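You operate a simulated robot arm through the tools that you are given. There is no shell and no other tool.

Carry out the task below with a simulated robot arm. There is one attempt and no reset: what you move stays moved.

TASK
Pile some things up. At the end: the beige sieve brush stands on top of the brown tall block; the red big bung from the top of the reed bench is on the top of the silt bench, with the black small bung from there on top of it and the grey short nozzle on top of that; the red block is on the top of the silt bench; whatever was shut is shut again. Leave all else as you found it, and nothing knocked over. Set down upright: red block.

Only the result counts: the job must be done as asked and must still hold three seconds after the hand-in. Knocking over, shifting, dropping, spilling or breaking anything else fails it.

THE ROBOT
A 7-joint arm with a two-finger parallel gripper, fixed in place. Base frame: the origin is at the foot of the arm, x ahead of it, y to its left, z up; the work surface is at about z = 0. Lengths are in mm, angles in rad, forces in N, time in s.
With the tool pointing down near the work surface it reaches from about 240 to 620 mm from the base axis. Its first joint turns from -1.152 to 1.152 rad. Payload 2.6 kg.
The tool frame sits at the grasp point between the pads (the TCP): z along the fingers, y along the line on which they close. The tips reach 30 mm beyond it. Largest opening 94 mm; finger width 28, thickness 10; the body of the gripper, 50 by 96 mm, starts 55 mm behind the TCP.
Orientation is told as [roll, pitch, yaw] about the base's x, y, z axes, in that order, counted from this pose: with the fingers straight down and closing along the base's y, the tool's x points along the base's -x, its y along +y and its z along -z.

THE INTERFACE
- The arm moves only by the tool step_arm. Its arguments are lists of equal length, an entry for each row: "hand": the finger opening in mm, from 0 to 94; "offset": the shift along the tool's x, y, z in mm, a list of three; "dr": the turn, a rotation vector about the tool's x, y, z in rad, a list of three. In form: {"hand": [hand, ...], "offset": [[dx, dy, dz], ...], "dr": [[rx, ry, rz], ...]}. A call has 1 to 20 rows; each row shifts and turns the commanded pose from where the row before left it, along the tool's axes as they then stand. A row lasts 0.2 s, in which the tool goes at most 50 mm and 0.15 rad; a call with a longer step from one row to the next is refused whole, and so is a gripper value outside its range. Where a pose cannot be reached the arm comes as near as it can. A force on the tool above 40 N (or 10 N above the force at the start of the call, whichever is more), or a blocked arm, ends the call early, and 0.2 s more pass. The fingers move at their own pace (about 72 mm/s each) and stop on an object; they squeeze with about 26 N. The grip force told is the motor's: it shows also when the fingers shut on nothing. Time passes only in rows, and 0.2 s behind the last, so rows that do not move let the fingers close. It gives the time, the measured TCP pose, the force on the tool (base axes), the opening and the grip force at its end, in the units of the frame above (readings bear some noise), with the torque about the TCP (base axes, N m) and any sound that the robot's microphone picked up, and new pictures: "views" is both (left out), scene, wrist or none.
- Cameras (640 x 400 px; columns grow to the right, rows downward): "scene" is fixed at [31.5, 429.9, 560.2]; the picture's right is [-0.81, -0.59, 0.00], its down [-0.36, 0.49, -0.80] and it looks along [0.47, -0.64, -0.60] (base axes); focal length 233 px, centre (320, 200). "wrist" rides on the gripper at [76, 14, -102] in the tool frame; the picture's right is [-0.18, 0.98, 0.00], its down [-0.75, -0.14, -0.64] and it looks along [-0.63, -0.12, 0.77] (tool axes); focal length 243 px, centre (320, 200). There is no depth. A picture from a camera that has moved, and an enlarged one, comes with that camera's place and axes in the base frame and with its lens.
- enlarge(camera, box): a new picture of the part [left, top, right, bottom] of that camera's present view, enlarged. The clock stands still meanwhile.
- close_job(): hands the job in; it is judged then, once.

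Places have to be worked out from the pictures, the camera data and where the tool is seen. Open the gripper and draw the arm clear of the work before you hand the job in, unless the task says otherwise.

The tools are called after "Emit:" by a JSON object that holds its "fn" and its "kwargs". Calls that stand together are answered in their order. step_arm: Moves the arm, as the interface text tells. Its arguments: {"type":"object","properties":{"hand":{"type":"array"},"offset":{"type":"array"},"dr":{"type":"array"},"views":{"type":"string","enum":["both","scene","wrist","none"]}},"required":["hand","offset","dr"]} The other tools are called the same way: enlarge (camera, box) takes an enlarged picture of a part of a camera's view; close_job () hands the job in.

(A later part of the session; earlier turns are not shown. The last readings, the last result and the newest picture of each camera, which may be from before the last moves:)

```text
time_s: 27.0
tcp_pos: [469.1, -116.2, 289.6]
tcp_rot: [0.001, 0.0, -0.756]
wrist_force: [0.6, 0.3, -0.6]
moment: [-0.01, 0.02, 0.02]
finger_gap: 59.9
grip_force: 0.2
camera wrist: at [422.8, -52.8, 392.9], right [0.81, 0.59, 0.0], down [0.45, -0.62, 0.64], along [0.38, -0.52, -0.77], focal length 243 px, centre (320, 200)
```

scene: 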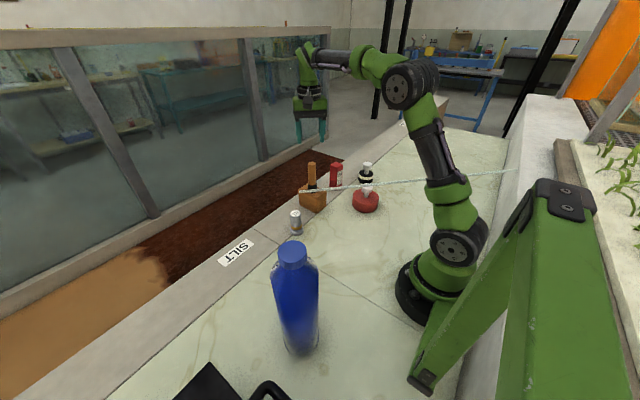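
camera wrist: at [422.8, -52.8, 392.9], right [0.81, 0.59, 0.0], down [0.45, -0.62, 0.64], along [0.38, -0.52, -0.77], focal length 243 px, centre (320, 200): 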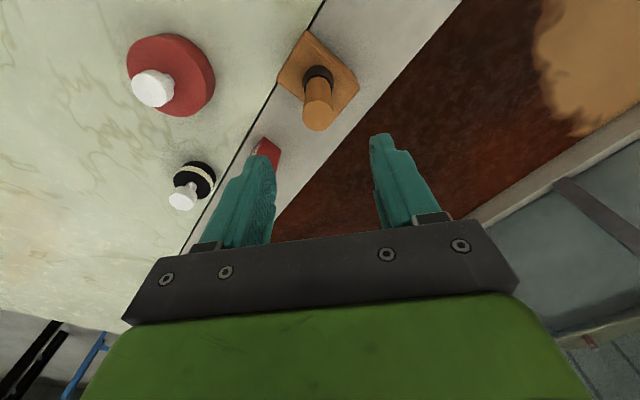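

The brush stands on the block. Next the red bung: I go over it and turn to yaw ≈0.81, so the camera lies along the rod rather than towards it, staying well above the rod.

Emit:
{"fn": "step_arm", "kwargs": {"hand": [60, 60, 60, 70, 80, 94, 94, 94, 94, 94, 94, 94, 94, 94, 94, 94, 94], "offset": [[6.2, -40.4, 0], [6.2, -40.4, 0], [6.2, -40.4, 0], [6.2, -40.4, 0], [6.2, -40.4, 0], [0, 0, 0], [0, 0, 0], [0, 0, 0], [0, 0, 0], [0, 0, 0], [0, 0, 0], [0, 0, 0], [0, 0, 0], [0, 0, 0], [0, 0, 0], [0, 0, 0], [0, 0, 0]], "dr": [[0, 0, 0], [0, 0, 0], [0, 0, 0], [0, 0, 0], [0, 0, 0], [0, 0, -0.1424], [0, 0, -0.1424], [0, 0, -0.1424], [0, 0, -0.1424], [0, 0, -0.1424], [0, 0, -0.1424], [0, 0, -0.1424], [0, 0, -0.1424], [0, 0, -0.1424], [0, 0, -0.1424], [0, 0, -0.1424], [0, 0, 0]]}}

```text
time_s: 30.6
tcp_pos: [306.5, -240.6, 288.8]
tcp_rot: [-0.001, 0.0, 0.813]
wrist_force: [0.6, 0.2, 0.6]
moment: [0.0, 0.0, -0.02]
finger_gap: 94.1
grip_force: 0.0
camera wrist: at [244.1, -287.5, 391.9], right [-0.59, 0.81, 0.0], down [0.62, 0.45, 0.64], along [0.52, 0.38, -0.77], focal length 243 px, centre (320, 200)
```

scene: 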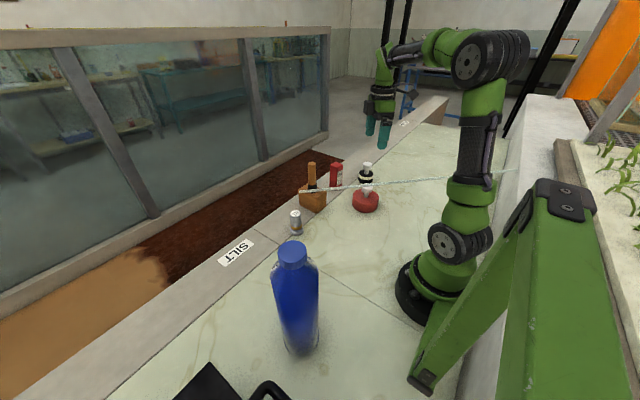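
wrist: 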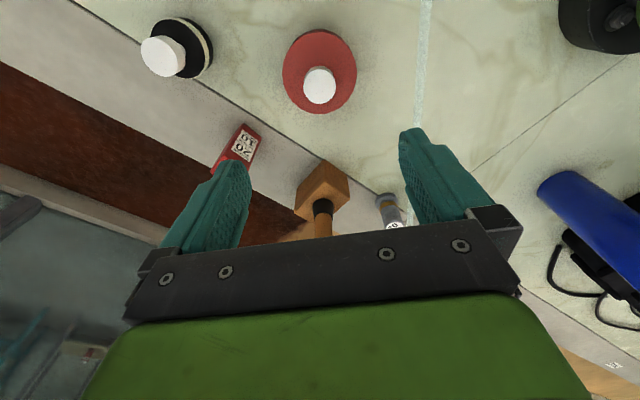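

Emit:
{"fn": "enlarge", "kwargs": {"camera": "wrist", "box": [260, 20, 440, 130]}}

Emit:
{"fn": "enlarge", "kwargs": {"camera": "wrist", "box": [120, 0, 280, 180]}}

```text
3.56 times, centred on (350, 75) of wrist
camera zoom: at [244.1, -287.5, 391.9], right [-0.59, 0.81, 0.0], down [0.62, 0.45, 0.64], along [0.52, 0.38, -0.77], focal length 863 px, centre (213, 644)
```

zoom: 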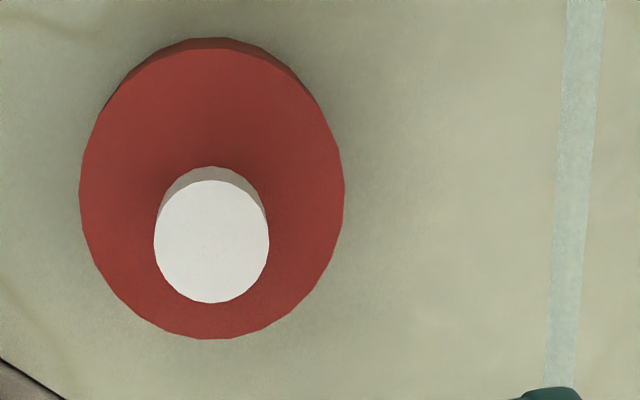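

```text
2.22 times, centred on (200, 90) of wrist
camera zoom: at [244.1, -287.5, 391.9], right [-0.59, 0.81, 0.0], down [0.62, 0.45, 0.64], along [0.52, 0.38, -0.77], focal length 539 px, centre (587, 444)
```

zoom: 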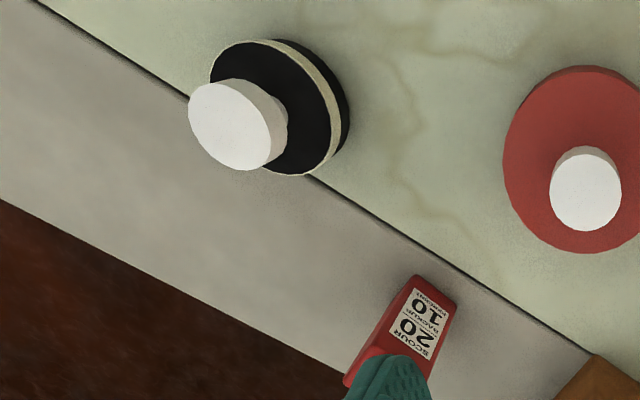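

Emit:
{"fn": "enlarge", "kwargs": {"camera": "scene", "box": [325, 150, 405, 220]}}

```text
5.71 times, centred on (365, 185) of scene
camera zoom: at [31.5, 429.9, 560.2], right [-0.81, -0.59, 0.0], down [-0.36, 0.49, -0.8], along [0.47, -0.64, -0.6], focal length 1330 px, centre (63, 286)
```

zoom: 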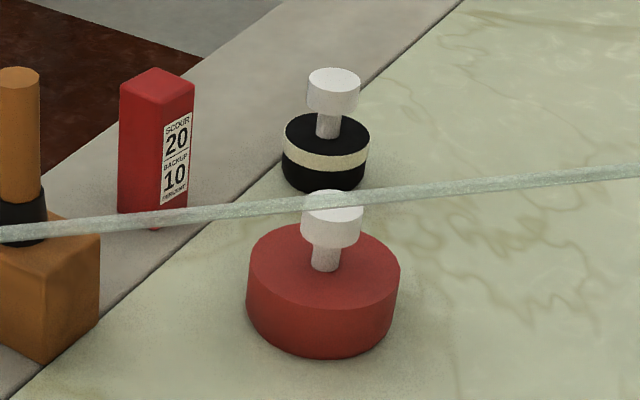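

In this view: red bung body Ø≈100, 40 tall; knob head Ø≈38 with its top at z≈87, about 5 mm to tool -x of the axis; rod 95 mm off to tool +y. The body is too wide for the fingers, so I take it by the knob: correct 5 mm and go down in two stages.

Emit:
{"fn": "step_arm", "kwargs": {"hand": [94, 94, 94, 94, 94], "offset": [[-5, 0, 0], [0, 0, 40], [0, 0, 40], [0, 0, 40], [0, 0, 0]], "dr": [[0, 0, 0], [0, 0, 0], [0, 0, 0], [0, 0, 0], [0, 0, 0]]}}

Emit:
{"fn": "enlarge", "kwargs": {"camera": "wrist", "box": [200, 20, 480, 195]}}

```text
time_s: 31.8
tcp_pos: [310.2, -237.1, 169.7]
tcp_rot: [-0.001, -0.002, 0.811]
wrist_force: [-0.9, -0.4, 0.8]
moment: [0.0, -0.01, 0.01]
finger_gap: 94.1
grip_force: 0.1
camera wrist: at [247.2, -283.2, 272.7], right [-0.59, 0.81, 0.0], down [0.62, 0.45, 0.64], along [0.52, 0.38, -0.77], focal length 243 px, centre (320, 200)
```

scene: 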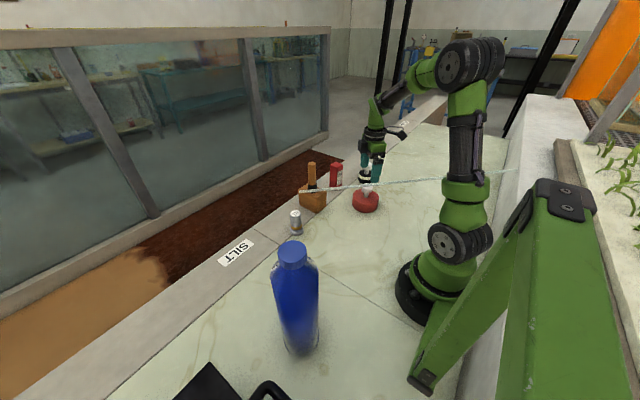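
wrist: 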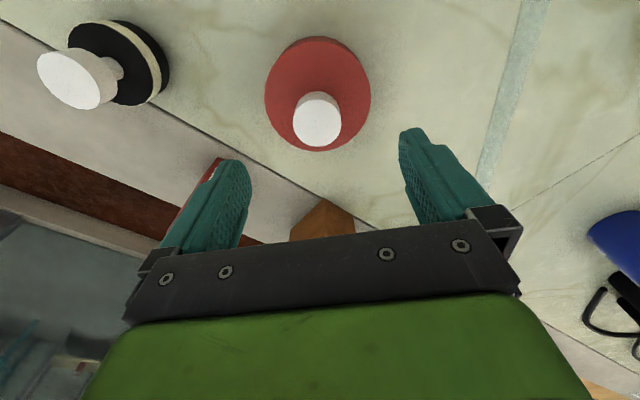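

```text
2.29 times, centred on (340, 108) of wrist
camera zoom: at [247.2, -283.2, 272.7], right [-0.59, 0.81, 0.0], down [0.62, 0.45, 0.64], along [0.52, 0.38, -0.77], focal length 555 px, centre (274, 411)
```

zoom: 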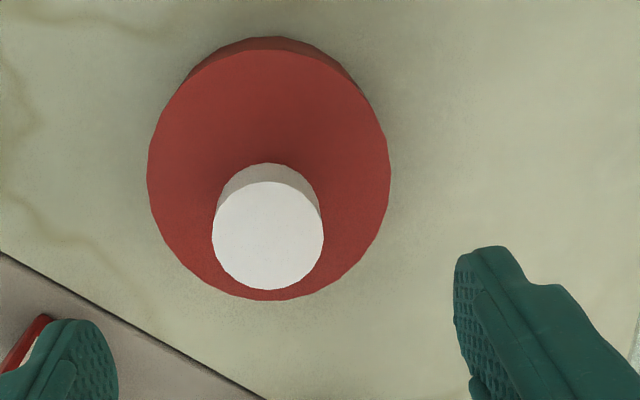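

Nearly centred now (about 2 mm towards tool -y), knob top z≈88–92, body top z≈40. I correct and lower to z≈79, then close on the knob.

Emit:
{"fn": "step_arm", "kwargs": {"hand": [94, 94, 94, 94, 94, 70, 50, 30, 20, 20, 20], "offset": [[0.5, -2, 0], [0, 0, 35], [0, 0, 35], [0, 0, 20], [0, 0, 0], [0, 0, 0], [0, 0, 0], [0, 0, 0], [0, 0, 0], [0, 0, 0], [0, 0, 0]], "dr": [[0, 0, 0], [0, 0, 0], [0, 0, 0], [0, 0, 0], [0, 0, 0], [0, 0, 0], [0, 0, 0], [0, 0, 0], [0, 0, 0], [0, 0, 0], [0, 0, 0]]}}

```text
time_s: 34.2
tcp_pos: [308.5, -243.0, 78.9]
tcp_rot: [0.001, 0.0, 0.809]
wrist_force: [-0.3, 0.4, 0.2]
moment: [0.01, 0.06, 0.01]
finger_gap: 38.8
grip_force: 25.8
camera wrist: at [245.6, -289.0, 181.0], right [-0.59, 0.81, 0.0], down [0.62, 0.45, 0.64], along [0.52, 0.38, -0.77], focal length 243 px, centre (320, 200)
```

scene: 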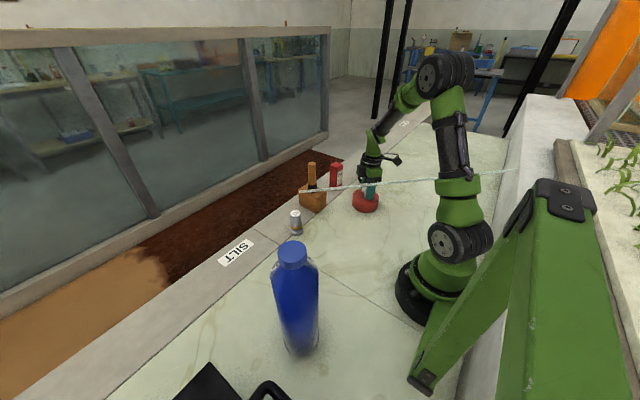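
wrist: 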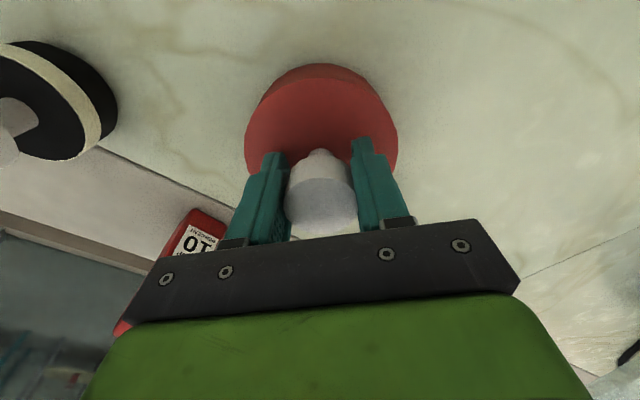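

Gripped the knob (38.8 mm). I lift the red bung straight up well above the rod's height first and check that it hangs level.

Emit:
{"fn": "step_arm", "kwargs": {"hand": [20, 20, 20, 20, 20, 20, 20], "offset": [[0, 0, -10], [0, 0, -40], [0, 0, -40], [0, 0, -40], [0, 0, -40], [0, 0, -40], [0, 0, 0]], "dr": [[0, 0, 0], [0, 0, 0], [0, 0, 0], [0, 0, 0], [0, 0, 0], [0, 0, 0], [0, 0, 0]]}}

```text
time_s: 35.8
tcp_pos: [311.7, -242.1, 288.2]
tcp_rot: [-0.001, -0.001, 0.813]
wrist_force: [0.7, -0.1, -2.6]
moment: [-0.04, 0.01, -0.01]
finger_gap: 38.5
grip_force: 25.9
camera wrist: at [248.3, -288.0, 389.7], right [-0.59, 0.81, 0.0], down [0.62, 0.45, 0.64], along [0.52, 0.38, -0.77], focal length 243 px, centre (320, 200)
```

scene: 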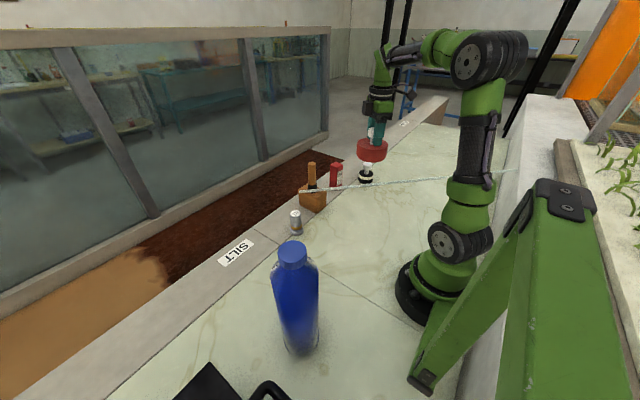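
wrist: 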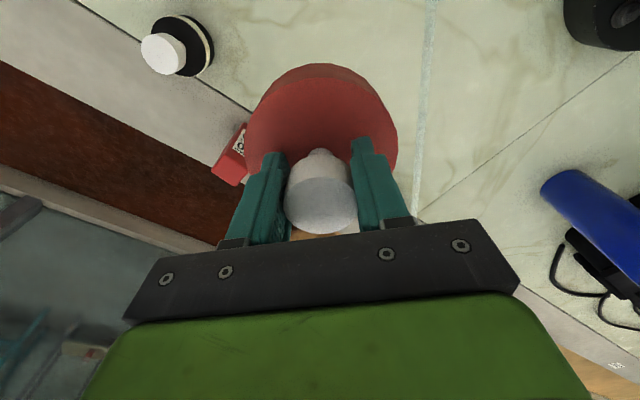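

The bung hangs level with its bottom at z≈210. I carry it over the rod to the silt side, aiming at about (350, 215).

Emit:
{"fn": "step_arm", "kwargs": {"hand": [20, 20, 20, 20, 20, 20, 20, 20, 20, 20, 20, 20, 20], "offset": [[-16, 13, 0], [-32.5, 25.9, 0], [-32.5, 25.9, 0], [-32.5, 25.9, 0], [-32.5, 25.9, 0], [-32.5, 25.9, 0], [-32.5, 25.9, 0], [-32.5, 25.9, 0], [-32.5, 25.9, 0], [-32.5, 25.9, 0], [-32.5, 25.9, 0], [-16, 13, 0], [0, 0, 0]], "dr": [[0, 0, 0], [0, 0, 0], [0, 0, 0], [0, 0, 0], [0, 0, 0], [0, 0, 0], [0, 0, 0], [0, 0, 0], [0, 0, 0], [0, 0, 0], [0, 0, 0], [0, 0, 0], [0, 0, 0]]}}

```text
time_s: 38.6
tcp_pos: [351.2, 212.3, 288.8]
tcp_rot: [-0.001, -0.001, 0.81]
wrist_force: [-0.6, -0.3, -3.9]
moment: [-0.03, 0.02, 0.02]
finger_gap: 38.9
grip_force: 25.5
camera wrist: at [288.3, 165.3, 392.0], right [-0.59, 0.81, 0.0], down [0.62, 0.45, 0.64], along [0.52, 0.38, -0.77], focal length 243 px, centre (320, 200)
```

scene: 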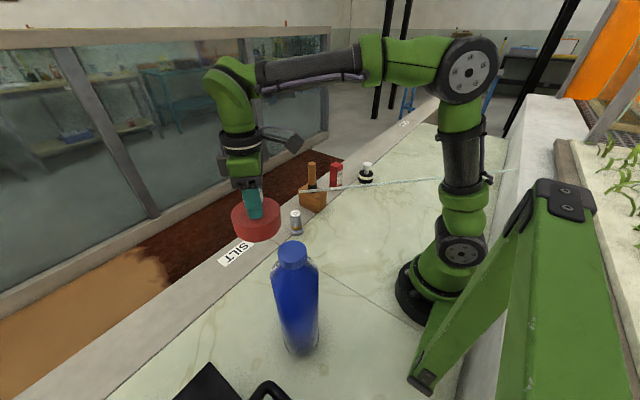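
wrist: 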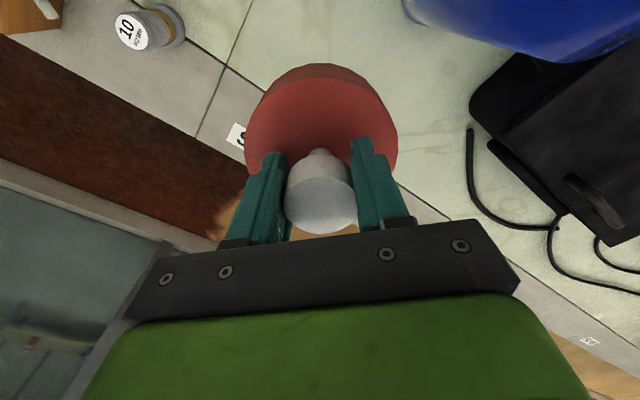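

It's above the placing spot, clear of bottle and seam. I lower it to just above the bench.

Emit:
{"fn": "step_arm", "kwargs": {"hand": [20, 20, 20, 20, 20, 20, 20], "offset": [[0, 0, 40], [0, 0, 40], [0, 0, 40], [0, 0, 40], [0, 0, 30], [0, 0, 15], [0, 0, 0]], "dr": [[0, 0, 0], [0, 0, 0], [0, 0, 0], [0, 0, 0], [0, 0, 0], [0, 0, 0], [0, 0, 0]]}}

```text
time_s: 40.2
tcp_pos: [353.1, 212.6, 84.2]
tcp_rot: [-0.001, 0.0, 0.81]
wrist_force: [-0.2, 0.0, -3.1]
moment: [-0.03, 0.01, -0.03]
finger_gap: 38.8
grip_force: 26.1
camera wrist: at [289.6, 167.8, 186.8], right [-0.59, 0.81, 0.0], down [0.62, 0.45, 0.64], along [0.52, 0.38, -0.77], focal length 243 px, centre (320, 200)
```

scene: 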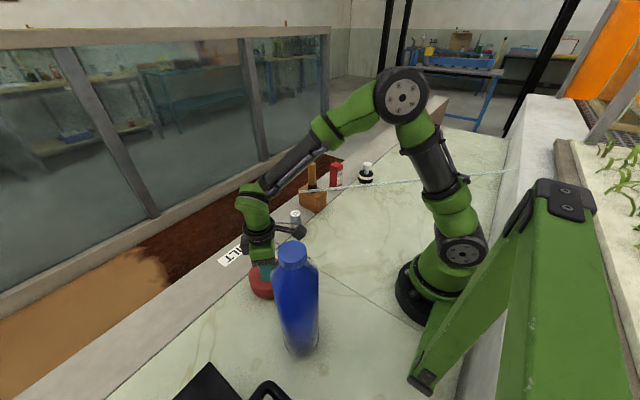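
wrist: 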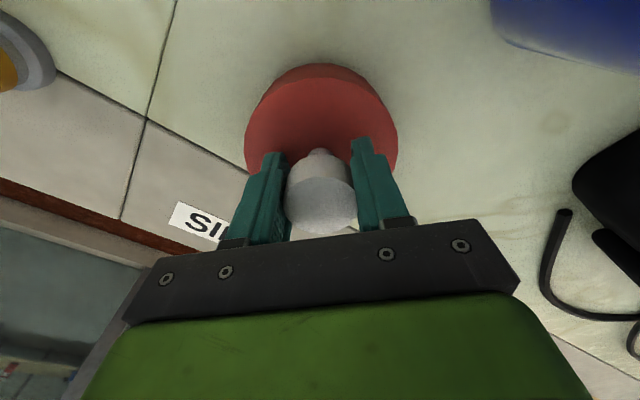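

Emit:
{"fn": "step_arm", "kwargs": {"hand": [20, 20, 20], "offset": [[0, 0, 2], [0, 0, 2], [0, 0, 0]], "dr": [[0, 0, 0], [0, 0, 0], [0, 0, 0]], "views": "none"}}

```text
time_s: 41.0
tcp_pos: [352.5, 215.3, 81.0]
tcp_rot: [-0.001, 0.001, 0.811]
wrist_force: [0.5, 0.0, -2.4]
moment: [-0.02, 0.02, -0.02]
finger_gap: 38.8
grip_force: 26.1
```

The weight still hangs on the fingers (-2.4 N), so there's no contact yet. I go on a little lower.

Emit:
{"fn": "step_arm", "kwargs": {"hand": [20, 20, 20], "offset": [[0, 0, 1], [0, 0, 1], [0, 0, 0]], "dr": [[0, 0, 0], [0, 0, 0], [0, 0, 0]], "views": "none"}}

```text
time_s: 41.8
tcp_pos: [352.4, 215.6, 78.8]
tcp_rot: [0.001, -0.001, 0.811]
wrist_force: [0.0, 0.3, -1.6]
moment: [-0.1, 0.1, 0.04]
finger_gap: 38.6
grip_force: 26.0
```

Emit:
{"fn": "step_arm", "kwargs": {"hand": [20, 20], "offset": [[0, 0, 1], [0, 0, 0]], "dr": [[0, 0, 0], [0, 0, 0]], "views": "wrist"}}

```text
time_s: 42.4
tcp_pos: [352.1, 214.7, 78.4]
tcp_rot: [0.0, -0.001, 0.81]
wrist_force: [-3.9, -3.1, 9.4]
moment: [0.12, -0.06, -0.02]
finger_gap: 38.3
grip_force: 26.7
camera wrist: at [289.1, 169.3, 180.9], right [-0.59, 0.81, 0.0], down [0.62, 0.45, 0.64], along [0.52, 0.38, -0.77], focal length 243 px, centre (320, 200)
```

wrist: 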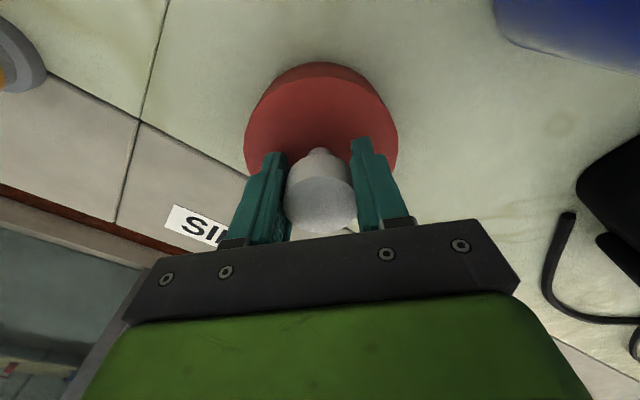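

The bung rests on the bench (9 N contact). I open and rise straight up, then look down on it to fix its exact position.

Emit:
{"fn": "step_arm", "kwargs": {"hand": [20, 40, 60, 80, 94, 94, 94, 94, 94, 94], "offset": [[0, 0, -0.7], [0, 0, 0], [0, 0, 0], [0, 0, 0], [0, 0, -15], [0, 0, -35], [0, 0, -40], [0, 0, -40], [0, 0, -30], [0, 0, 0]], "dr": [[0, 0, 0], [0, 0, 0], [0, 0, 0], [0, 0, 0], [0, 0, 0], [0, 0, 0], [0, 0, 0], [0, 0, 0], [0, 0, 0], [0, 0, 0]]}}

Emit:
{"fn": "enlarge", "kwargs": {"camera": "wrist", "box": [240, 20, 400, 140]}}

```text
time_s: 44.6
tcp_pos: [350.9, 216.5, 239.0]
tcp_rot: [-0.001, -0.001, 0.812]
wrist_force: [0.6, 0.9, 0.3]
moment: [0.01, -0.01, 0.0]
finger_gap: 94.2
grip_force: 0.2
camera wrist: at [287.7, 169.7, 341.4], right [-0.59, 0.81, 0.0], down [0.62, 0.45, 0.64], along [0.52, 0.38, -0.77], focal length 243 px, centre (320, 200)
```

scene: 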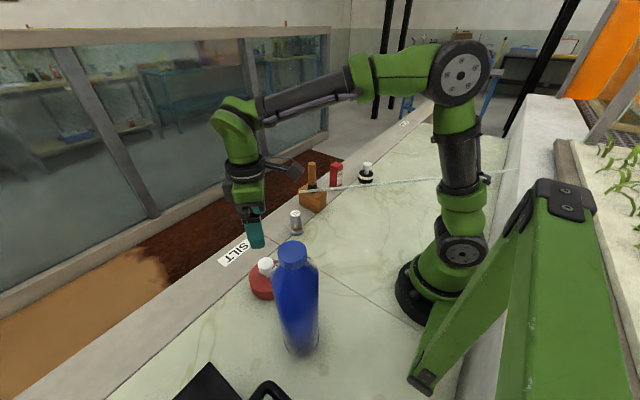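
wrist: 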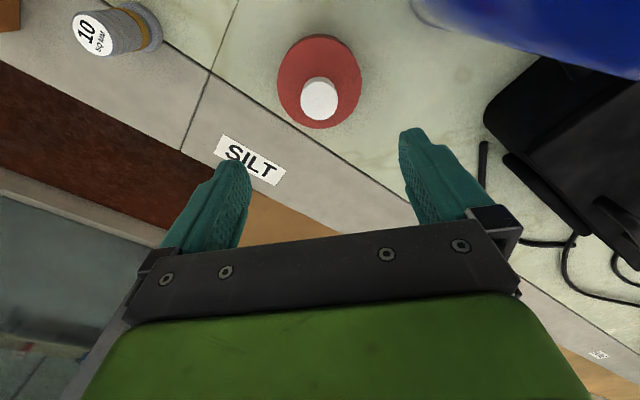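

```text
3.33 times, centred on (320, 80) of wrist
camera zoom: at [287.7, 169.7, 341.4], right [-0.59, 0.81, 0.0], down [0.62, 0.45, 0.64], along [0.52, 0.38, -0.77], focal length 809 px, centre (320, 600)
```

zoom: 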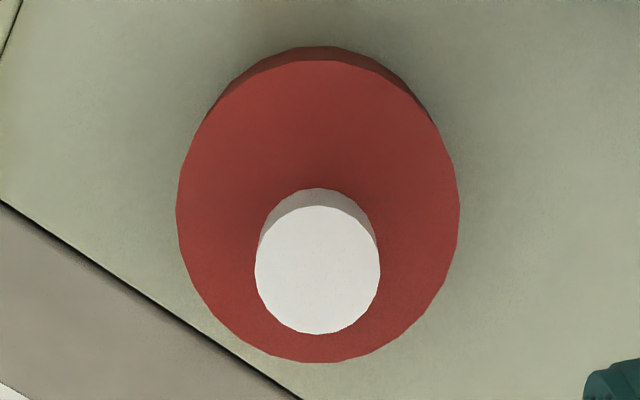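

The red bung is placed, standing upright at about (355,218) with knob top z≈88–91. Now the black bung near (390,-401): I rise to carry height and swing across above everything.

Emit:
{"fn": "step_arm", "kwargs": {"hand": [94, 94, 94, 94, 94, 94, 94, 94, 94, 94, 94, 94, 94, 94, 94, 94, 94, 94], "offset": [[0, 0, -25], [0, 0, -25], [15, -16.2, 0], [29.95, -32.4, 0], [29.95, -32.4, 0], [29.95, -32.4, 0], [29.95, -32.4, 0], [29.95, -32.4, 0], [29.95, -32.4, 0], [29.95, -32.4, 0], [29.95, -32.4, 0], [29.95, -32.4, 0], [29.95, -32.4, 0], [29.95, -32.4, 0], [29.95, -32.4, 0], [29.95, -32.4, 0], [14.95, -16.2, 0], [0, 0, 0]], "dr": [[0, 0, 0], [0, 0, 0], [0, 0, 0], [0, 0, 0], [0, 0, 0], [0, 0, 0], [0, 0, 0], [0, 0, 0], [0, 0, 0], [0, 0, 0], [0, 0, 0], [0, 0, 0], [0, 0, 0], [0, 0, 0], [0, 0, 0], [0, 0, 0], [0, 0, 0], [0, 0, 0]]}}

```text
time_s: 48.4
tcp_pos: [391.4, -401.7, 286.5]
tcp_rot: [0.0, 0.0, 0.811]
wrist_force: [0.1, -0.6, 0.0]
moment: [0.01, -0.04, 0.0]
finger_gap: 94.0
grip_force: 0.1
camera wrist: at [327.6, -448.1, 388.9], right [-0.59, 0.81, 0.0], down [0.62, 0.45, 0.64], along [0.52, 0.38, -0.77], focal length 243 px, centre (320, 200)
```

scene: 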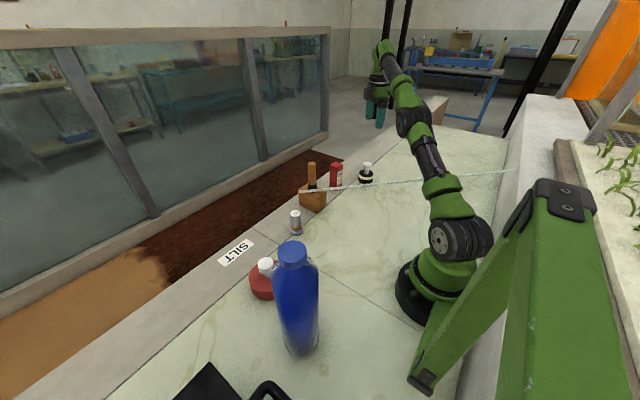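
wrist: 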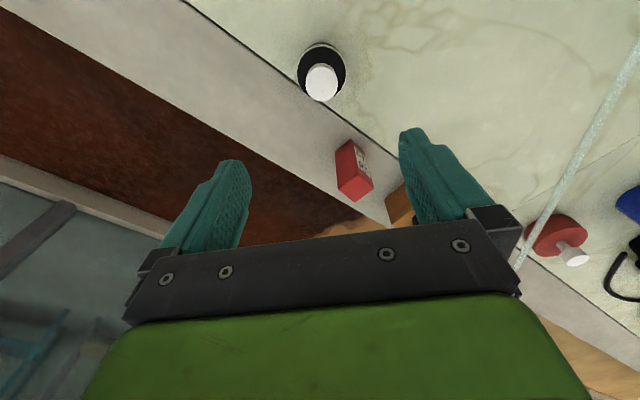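

It's nicely in line at this yaw, so I keep the same orientation. I measure the black bung closely.

Emit:
{"fn": "enlarge", "kwargs": {"camera": "wrist", "box": [270, 20, 380, 120]}}

Emit:
{"fn": "enlarge", "kwargs": {"camera": "scene", "box": [345, 150, 395, 190]}}

```text
4.00 times, centred on (325, 70) of wrist
camera zoom: at [327.6, -448.1, 388.9], right [-0.59, 0.81, 0.0], down [0.62, 0.45, 0.64], along [0.52, 0.38, -0.77], focal length 970 px, centre (300, 720)
```

zoom: 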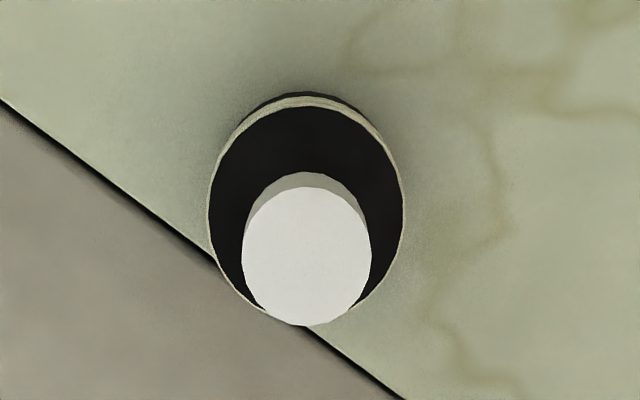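

```text
10.00 times, centred on (370, 170) of scene
camera zoom: at [31.5, 429.9, 560.2], right [-0.81, -0.59, 0.0], down [-0.36, 0.49, -0.8], along [0.47, -0.64, -0.6], focal length 2327 px, centre (-180, 500)
```

zoom: 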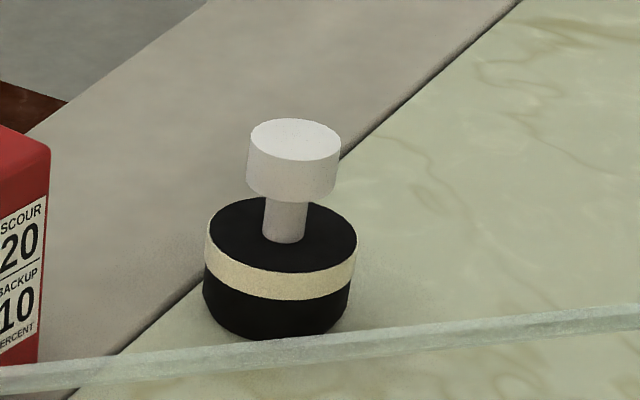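

Black bung: body Ø66, ~35 tall, knob Ø38 with top z≈85, lying about 2 mm off in tool x and y. I correct, lower to z≈76 and close on the knob.

Emit:
{"fn": "step_arm", "kwargs": {"hand": [94, 94, 94, 94, 94, 94, 94, 94, 70, 50, 30, 20, 20, 20], "offset": [[-2, 2, 0], [0, 0, 40], [0, 0, 40], [0, 0, 40], [0, 0, 40], [0, 0, 35], [0, 0, 16], [0, 0, 0], [0, 0, 0], [0, 0, 0], [0, 0, 0], [0, 0, 0], [0, 0, 0], [0, 0, 0]], "dr": [[0, 0, 0], [0, 0, 0], [0, 0, 0], [0, 0, 0], [0, 0, 0], [0, 0, 0], [0, 0, 0], [0, 0, 0], [0, 0, 0], [0, 0, 0], [0, 0, 0], [0, 0, 0], [0, 0, 0], [0, 0, 0]]}}

```text
time_s: 51.4
tcp_pos: [392.8, -398.6, 75.6]
tcp_rot: [-0.002, 0.001, 0.809]
wrist_force: [-1.7, 0.2, 0.8]
moment: [0.03, 0.09, 0.0]
finger_gap: 37.8
grip_force: 26.3
camera wrist: at [329.9, -444.9, 179.1], right [-0.59, 0.81, 0.0], down [0.62, 0.45, 0.64], along [0.52, 0.38, -0.77], focal length 243 px, centre (320, 200)
```

scene: 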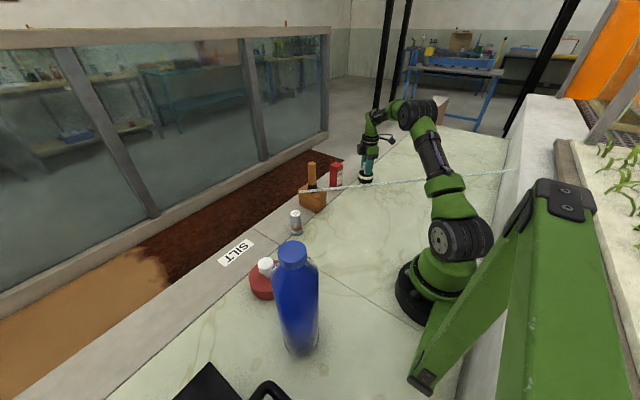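
wrist: 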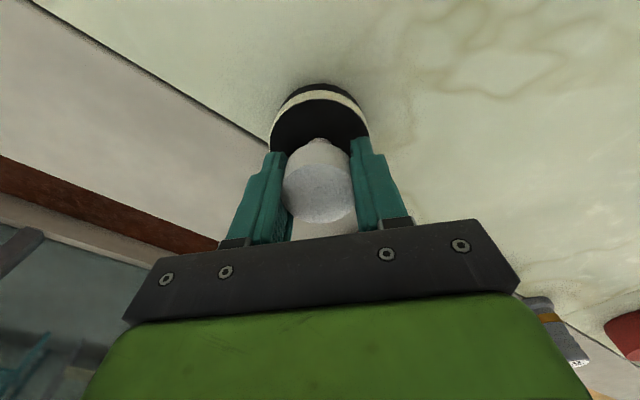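

Gripped (37.8 mm). I zoom in on the held knob to learn its offset along tool x in the grip.

Emit:
{"fn": "enlarge", "kwargs": {"camera": "wrist", "box": [240, 70, 400, 250]}}

```text
2.22 times, centred on (320, 160) of wrist
camera zoom: at [329.9, -444.9, 179.1], right [-0.59, 0.81, 0.0], down [0.62, 0.45, 0.64], along [0.52, 0.38, -0.77], focal length 539 px, centre (320, 289)
```

zoom: 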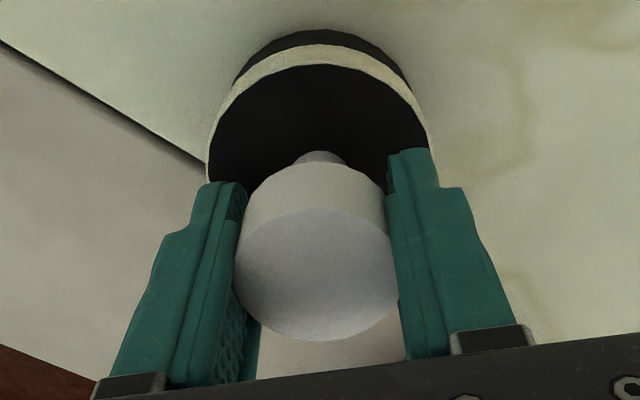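

In the grip the black bung sits about 1 mm to tool +x, while the red bung stood about 4.5 mm to tool -x of my release pose, so I must end ≈5 mm further towards tool -x. I lift to carry height first.

Emit:
{"fn": "step_arm", "kwargs": {"hand": [20, 20, 20, 20, 20, 20, 20, 20], "offset": [[0, 0, -10], [0, 0, -34], [0, 0, -42], [0, 0, -42], [0, 0, -42], [0, 0, -34], [0, 0, -10], [0, 0, 0]], "dr": [[0, 0, 0], [0, 0, 0], [0, 0, 0], [0, 0, 0], [0, 0, 0], [0, 0, 0], [0, 0, 0], [0, 0, 0]]}}

```text
time_s: 53.2
tcp_pos: [391.9, -400.8, 288.5]
tcp_rot: [-0.001, 0.001, 0.812]
wrist_force: [0.1, -0.1, -0.6]
moment: [0.0, -0.03, -0.01]
finger_gap: 37.7
grip_force: 26.6
camera wrist: at [328.1, -445.8, 392.3], right [-0.59, 0.81, 0.0], down [0.62, 0.45, 0.64], along [0.52, 0.38, -0.77], focal length 243 px, centre (320, 200)
```

scene: 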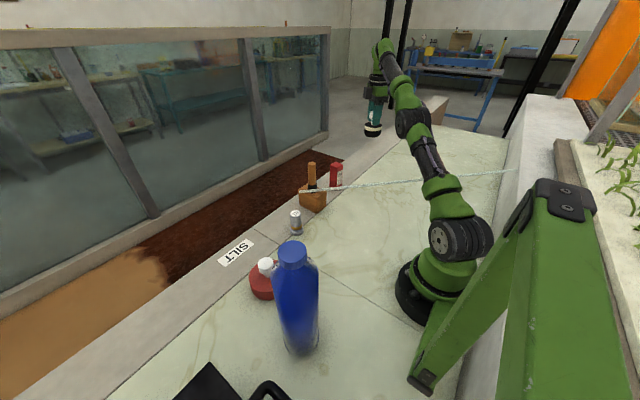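
wrist: 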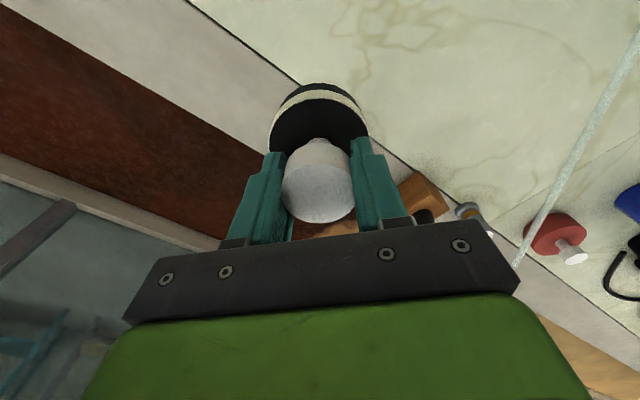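

It hangs level, and the light weight is held. I carry it back over the rod to above the red bung.

Emit:
{"fn": "step_arm", "kwargs": {"hand": [20, 20, 20, 20, 20, 20, 20, 20, 20, 20, 20, 20, 20, 20, 20, 20, 20], "offset": [[-15.1, 16.1, 0], [-30.19, 32.21, 0], [-30.19, 32.21, 0], [-30.19, 32.21, 0], [-30.19, 32.21, 0], [-30.19, 32.21, 0], [-30.19, 32.21, 0], [-30.19, 32.21, 0], [-30.19, 32.21, 0], [-30.19, 32.21, 0], [-30.19, 32.21, 0], [-30.19, 32.21, 0], [-30.19, 32.21, 0], [-30.19, 32.21, 0], [-15.03, 16.07, 0], [0, 0, 0], [0, 0, 0]], "dr": [[0, 0, 0], [0, 0, 0], [0, 0, 0], [0, 0, 0], [0, 0, 0], [0, 0, 0], [0, 0, 0], [0, 0, 0], [0, 0, 0], [0, 0, 0], [0, 0, 0], [0, 0, 0], [0, 0, 0], [0, 0, 0], [0, 0, 0], [0, 0, 0], [0, 0, 0]]}}

```text
time_s: 56.8
tcp_pos: [357.0, 217.6, 291.0]
tcp_rot: [0.001, -0.001, 0.81]
wrist_force: [-0.6, 0.6, -1.0]
moment: [0.0, 0.01, -0.02]
finger_gap: 37.9
grip_force: 26.8
camera wrist: at [293.7, 171.7, 393.7], right [-0.59, 0.81, 0.0], down [0.62, 0.45, 0.64], along [0.52, 0.38, -0.77], focal length 243 px, centre (320, 200)
```

scene: 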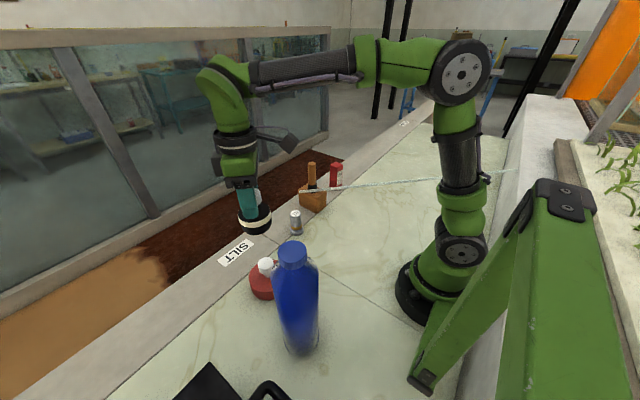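
wrist: 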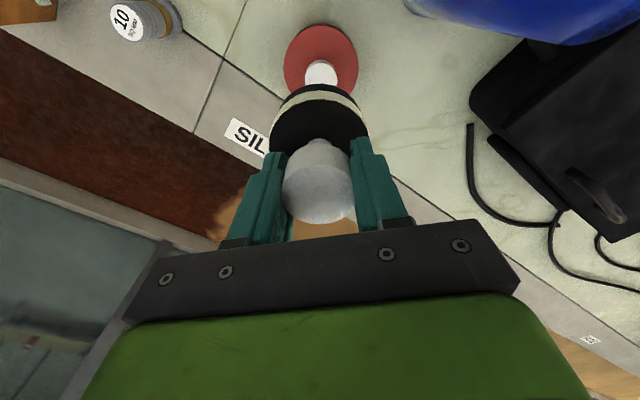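

Emit:
{"fn": "enlarge", "kwargs": {"camera": "wrist", "box": [260, 10, 380, 110]}}

```text
4.00 times, centred on (320, 60) of wrist
camera zoom: at [293.7, 171.7, 393.7], right [-0.59, 0.81, 0.0], down [0.62, 0.45, 0.64], along [0.52, 0.38, -0.77], focal length 970 px, centre (320, 760)
```

zoom: 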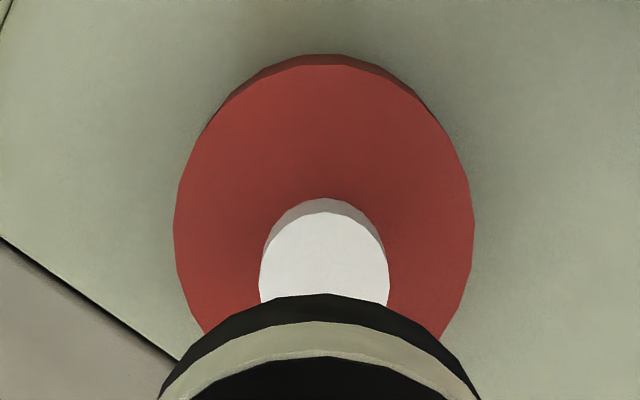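

The red knob lies within ≈1 mm of the held bung's axis. I make a small correction (+0.7, +1.2 mm) and lower to about 15 mm above the knob to check again.

Emit:
{"fn": "step_arm", "kwargs": {"hand": [20, 20, 20, 20, 20], "offset": [[0.7, 1.2, 0], [0, 0, 40], [0, 0, 40], [0, 0, 28], [0, 0, 0]], "dr": [[0, 0, 0], [0, 0, 0], [0, 0, 0], [0, 0, 0], [0, 0, 0]]}}

Emit:
{"fn": "enlarge", "kwargs": {"camera": "scene", "box": [220, 210, 320, 310]}}

Emit:
{"fn": "enlarge", "kwargs": {"camera": "wrist", "box": [240, 30, 400, 150]}}

```text
time_s: 58.0
tcp_pos: [355.7, 217.8, 182.7]
tcp_rot: [0.001, 0.001, 0.809]
wrist_force: [0.5, -0.3, -0.8]
moment: [0.02, 0.02, 0.02]
finger_gap: 37.5
grip_force: 26.1
camera wrist: at [292.9, 171.9, 285.1], right [-0.59, 0.81, 0.0], down [0.62, 0.45, 0.64], along [0.52, 0.38, -0.77], focal length 243 px, centre (320, 200)
```

scene: 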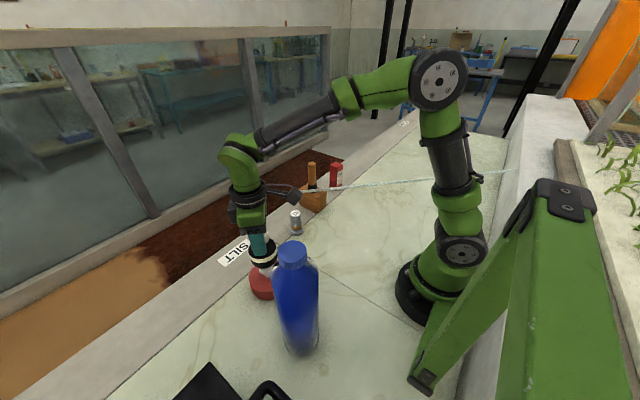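
wrist: 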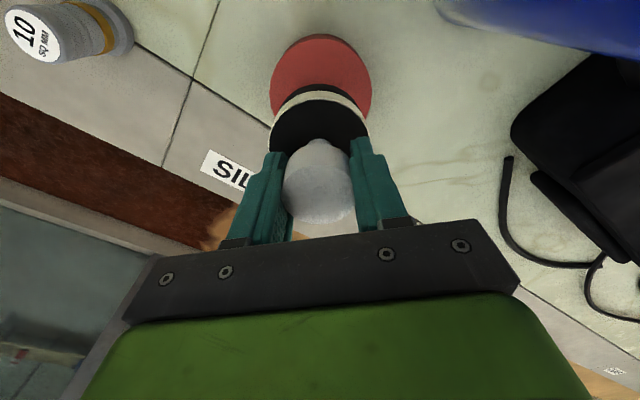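

```text
4.00 times, centred on (270, 260) of scene
camera zoom: at [31.5, 429.9, 560.2], right [-0.81, -0.59, 0.0], down [-0.36, 0.49, -0.8], along [0.47, -0.64, -0.6], focal length 931 px, centre (520, -40)
```

zoom: 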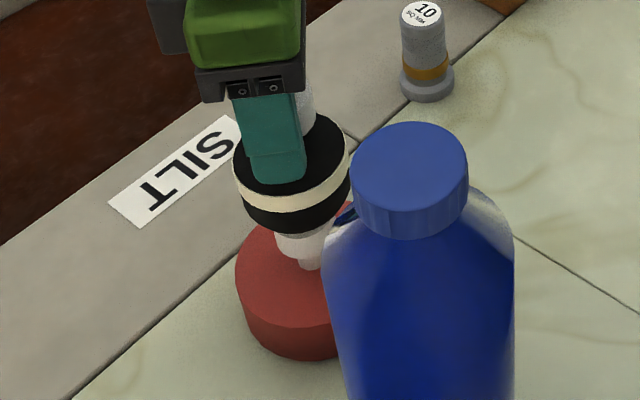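

```text
3.33 times, centred on (320, 90) of wrist
camera zoom: at [292.9, 171.9, 285.1], right [-0.59, 0.81, 0.0], down [0.62, 0.45, 0.64], along [0.52, 0.38, -0.77], focal length 809 px, centre (320, 567)
```

zoom: 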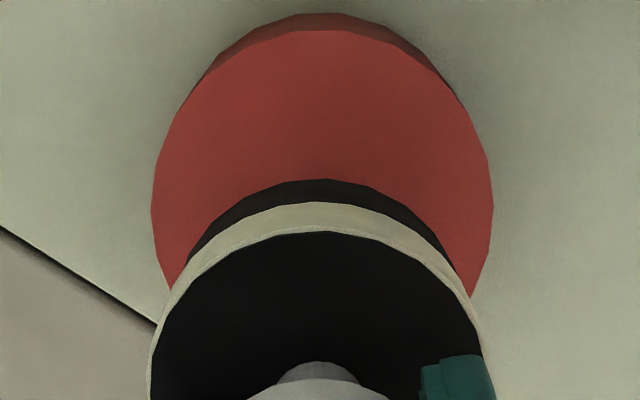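

Both views agree: the bungs are in line within about 1 mm. I lower to near contact.

Emit:
{"fn": "step_arm", "kwargs": {"hand": [20, 20, 20], "offset": [[0, 0, 8], [0, 0, 5], [0, 0, 0]], "dr": [[0, 0, 0], [0, 0, 0], [0, 0, 0]], "views": "none"}}

```text
time_s: 58.8
tcp_pos: [355.9, 218.5, 170.0]
tcp_rot: [0.0, -0.002, 0.812]
wrist_force: [-0.4, -0.4, 0.8]
moment: [0.02, 0.03, 0.0]
finger_gap: 37.8
grip_force: 26.1
```

Emit:
{"fn": "step_arm", "kwargs": {"hand": [20, 20, 20], "offset": [[0, 0, 1], [0, 0, 1], [0, 0, 0]], "dr": [[0, 0, 0], [0, 0, 0], [0, 0, 0]], "views": "scene"}}

Emit:
{"fn": "enlarge", "kwargs": {"camera": "scene", "box": [240, 230, 310, 310]}}

```text
time_s: 59.6
tcp_pos: [355.1, 218.5, 169.5]
tcp_rot: [-0.002, -0.003, 0.809]
wrist_force: [0.4, 0.1, 12.1]
moment: [0.08, -0.12, -0.01]
finger_gap: 37.3
grip_force: 26.3
```

scene: 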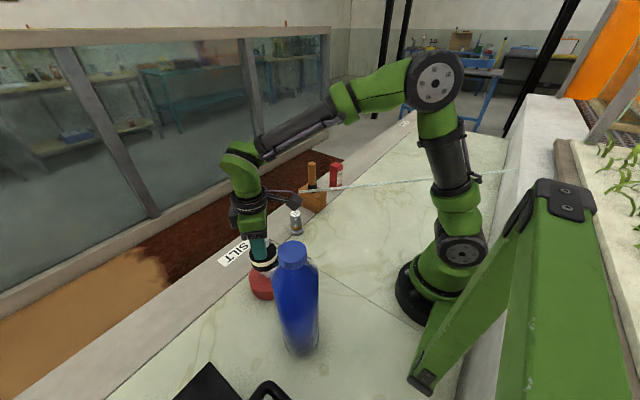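

```text
5.00 times, centred on (275, 270) of scene
camera zoom: at [31.5, 429.9, 560.3], right [-0.81, -0.59, 0.0], down [-0.36, 0.49, -0.8], along [0.47, -0.64, -0.6], focal length 1164 px, centre (545, -150)
```

zoom: 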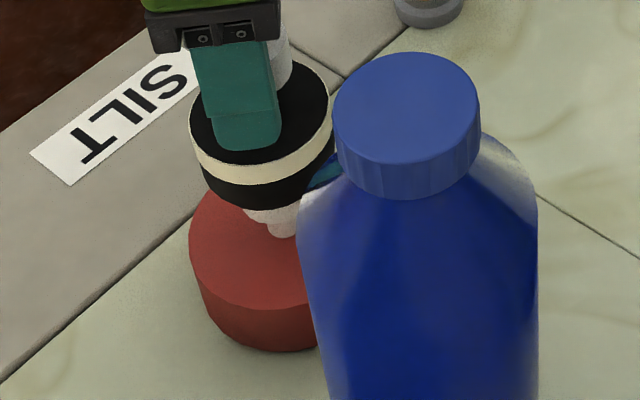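

Contact at z≈169 with 12 N. I ease up slightly, open slowly, and rise.

Emit:
{"fn": "step_arm", "kwargs": {"hand": [20, 20, 34, 44, 60, 80, 94, 94, 94, 94, 94], "offset": [[0, 0, -1], [0, 0, -0.3], [0, 0, 0], [0, 0, 0], [0, 0, 0], [0, 0, 0], [0, 0, -5], [0, 0, -25], [0, 0, -40], [0, 0, -40], [0, 0, 0]], "dr": [[0, 0, 0], [0, 0, 0], [0, 0, 0], [0, 0, 0], [0, 0, 0], [0, 0, 0], [0, 0, 0], [0, 0, 0], [0, 0, 0], [0, 0, 0], [0, 0, 0]]}}

Emit:
{"fn": "enlarge", "kwargs": {"camera": "wrist", "box": [220, 10, 420, 135]}}

Emit:
{"fn": "enlarge", "kwargs": {"camera": "scene", "box": [220, 210, 320, 310]}}

```text
time_s: 62.0
tcp_pos: [354.7, 217.3, 277.7]
tcp_rot: [-0.001, 0.0, 0.811]
wrist_force: [-0.2, 0.8, 1.3]
moment: [-0.03, -0.02, 0.0]
finger_gap: 94.0
grip_force: 0.0
camera wrist: at [292.2, 171.8, 381.1], right [-0.59, 0.81, 0.0], down [0.62, 0.45, 0.64], along [0.52, 0.38, -0.77], focal length 243 px, centre (320, 200)
```

scene: 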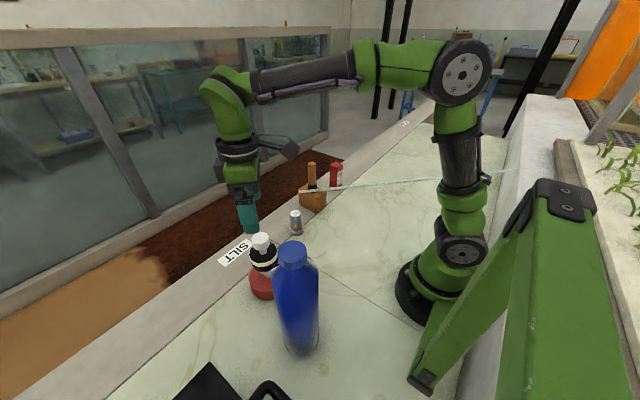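
wrist: 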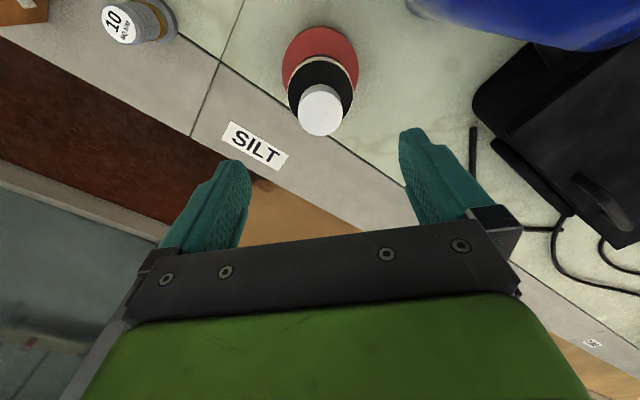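

```text
3.20 times, centred on (320, 72) of wrist
camera zoom: at [292.2, 171.8, 381.1], right [-0.59, 0.81, 0.0], down [0.62, 0.45, 0.64], along [0.52, 0.38, -0.77], focal length 776 px, centre (320, 608)
```

zoom: 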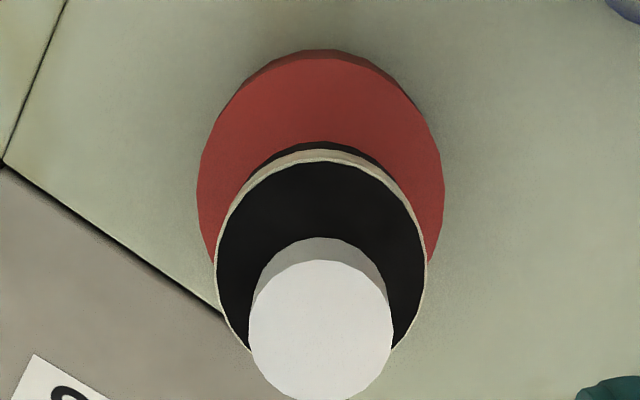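

```text
4.00 times, centred on (270, 260) of scene
camera zoom: at [31.5, 429.9, 560.2], right [-0.81, -0.59, 0.0], down [-0.36, 0.49, -0.8], along [0.47, -0.64, -0.6], focal length 931 px, centre (520, -40)
```

zoom: 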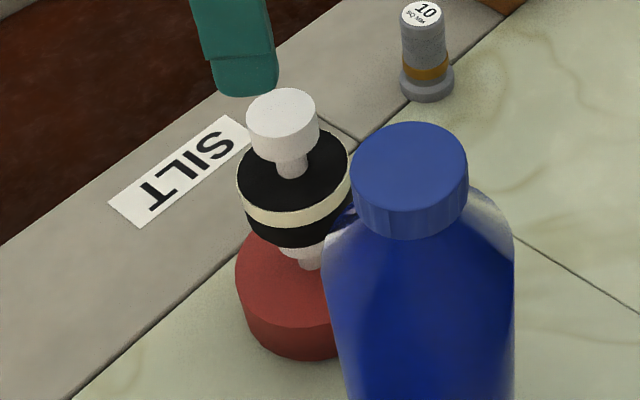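

Stack so far is good: black bung centred on the red one, its knob top at z≈180 near (354,217). The nozzle at ≈(425,19) lies under the rod's free end, so a straight-down grasp would hit the rod; I'll grasp it with the tool leaning towards +y. First I move off towards (425,100) at height and turn to yaw -1.57.

Emit:
{"fn": "step_arm", "kwargs": {"hand": [94, 94, 94, 94, 94, 94, 94, 94, 94, 94, 94, 94, 94, 94, 94, 94, 94, 94, 94, 94], "offset": [[12.2, -43.8, 0], [12.2, -43.8, 0], [12.2, -43.8, 0], [0, 0, 0], [0, 0, 0], [0, 0, 0], [0, 0, 0], [0, 0, 0], [0, 0, 0], [0, 0, 0], [0, 0, 0], [0, 0, 0], [0, 0, 0], [0, 0, 0], [0, 0, 0], [0, 0, 0], [0, 0, 0], [0, 0, 0], [0, 0, 0], [0, 0, 0]], "dr": [[0, 0, 0], [0, 0, 0], [0, 0, 0], [0, 0, 0.149], [0, 0, 0.149], [0, 0, 0.149], [0, 0, 0.149], [0, 0, 0.149], [0, 0, 0.149], [0, 0, 0.149], [0, 0, 0.149], [0, 0, 0.149], [0, 0, 0.149], [0, 0, 0.149], [0, 0, 0.149], [0, 0, 0.149], [0, 0, 0.149], [0, 0, 0.149], [0, 0, 0.149], [0, 0, 0]]}}

```text
time_s: 66.2
tcp_pos: [424.4, 103.0, 281.2]
tcp_rot: [0.0, 0.0, -1.576]
wrist_force: [-0.2, 1.1, -0.6]
moment: [-0.01, -0.01, -0.01]
finger_gap: 93.8
grip_force: 0.0
camera wrist: at [439.3, 178.0, 383.2], right [0.98, -0.19, 0.0], down [-0.15, -0.75, 0.64], along [-0.12, -0.63, -0.77], focal length 243 px, centre (320, 200)
```

scene: 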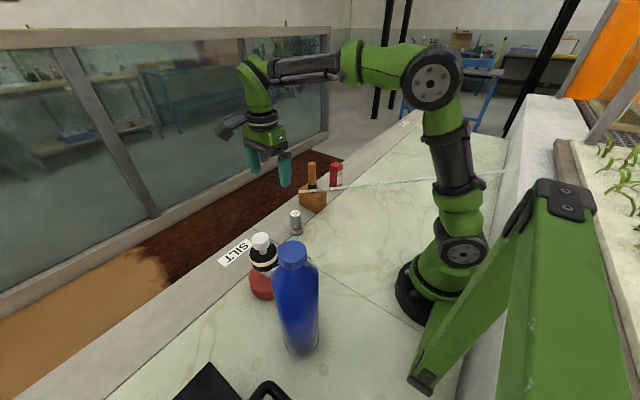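
wrist: 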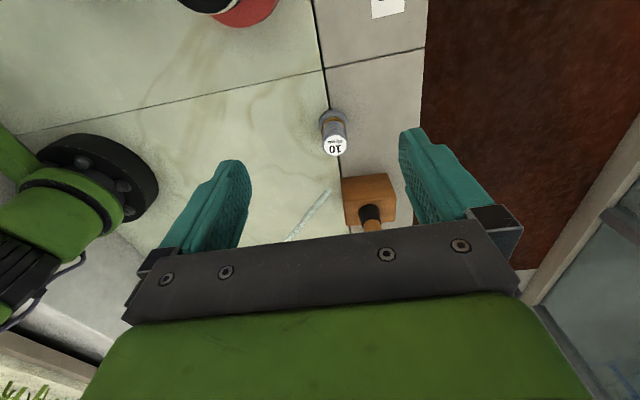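

Emit:
{"fn": "enlarge", "kwargs": {"camera": "wrist", "box": [270, 80, 430, 240]}}

```text
2.50 times, centred on (350, 160) of wrist
camera zoom: at [439.3, 178.0, 383.2], right [0.98, -0.19, 0.0], down [-0.15, -0.75, 0.64], along [-0.12, -0.63, -0.77], focal length 606 px, centre (245, 300)
```

zoom: 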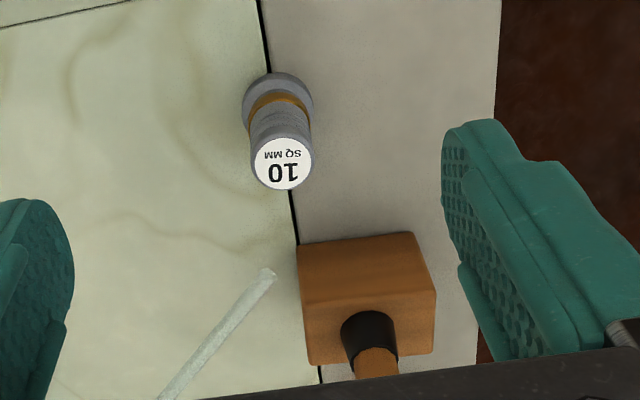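

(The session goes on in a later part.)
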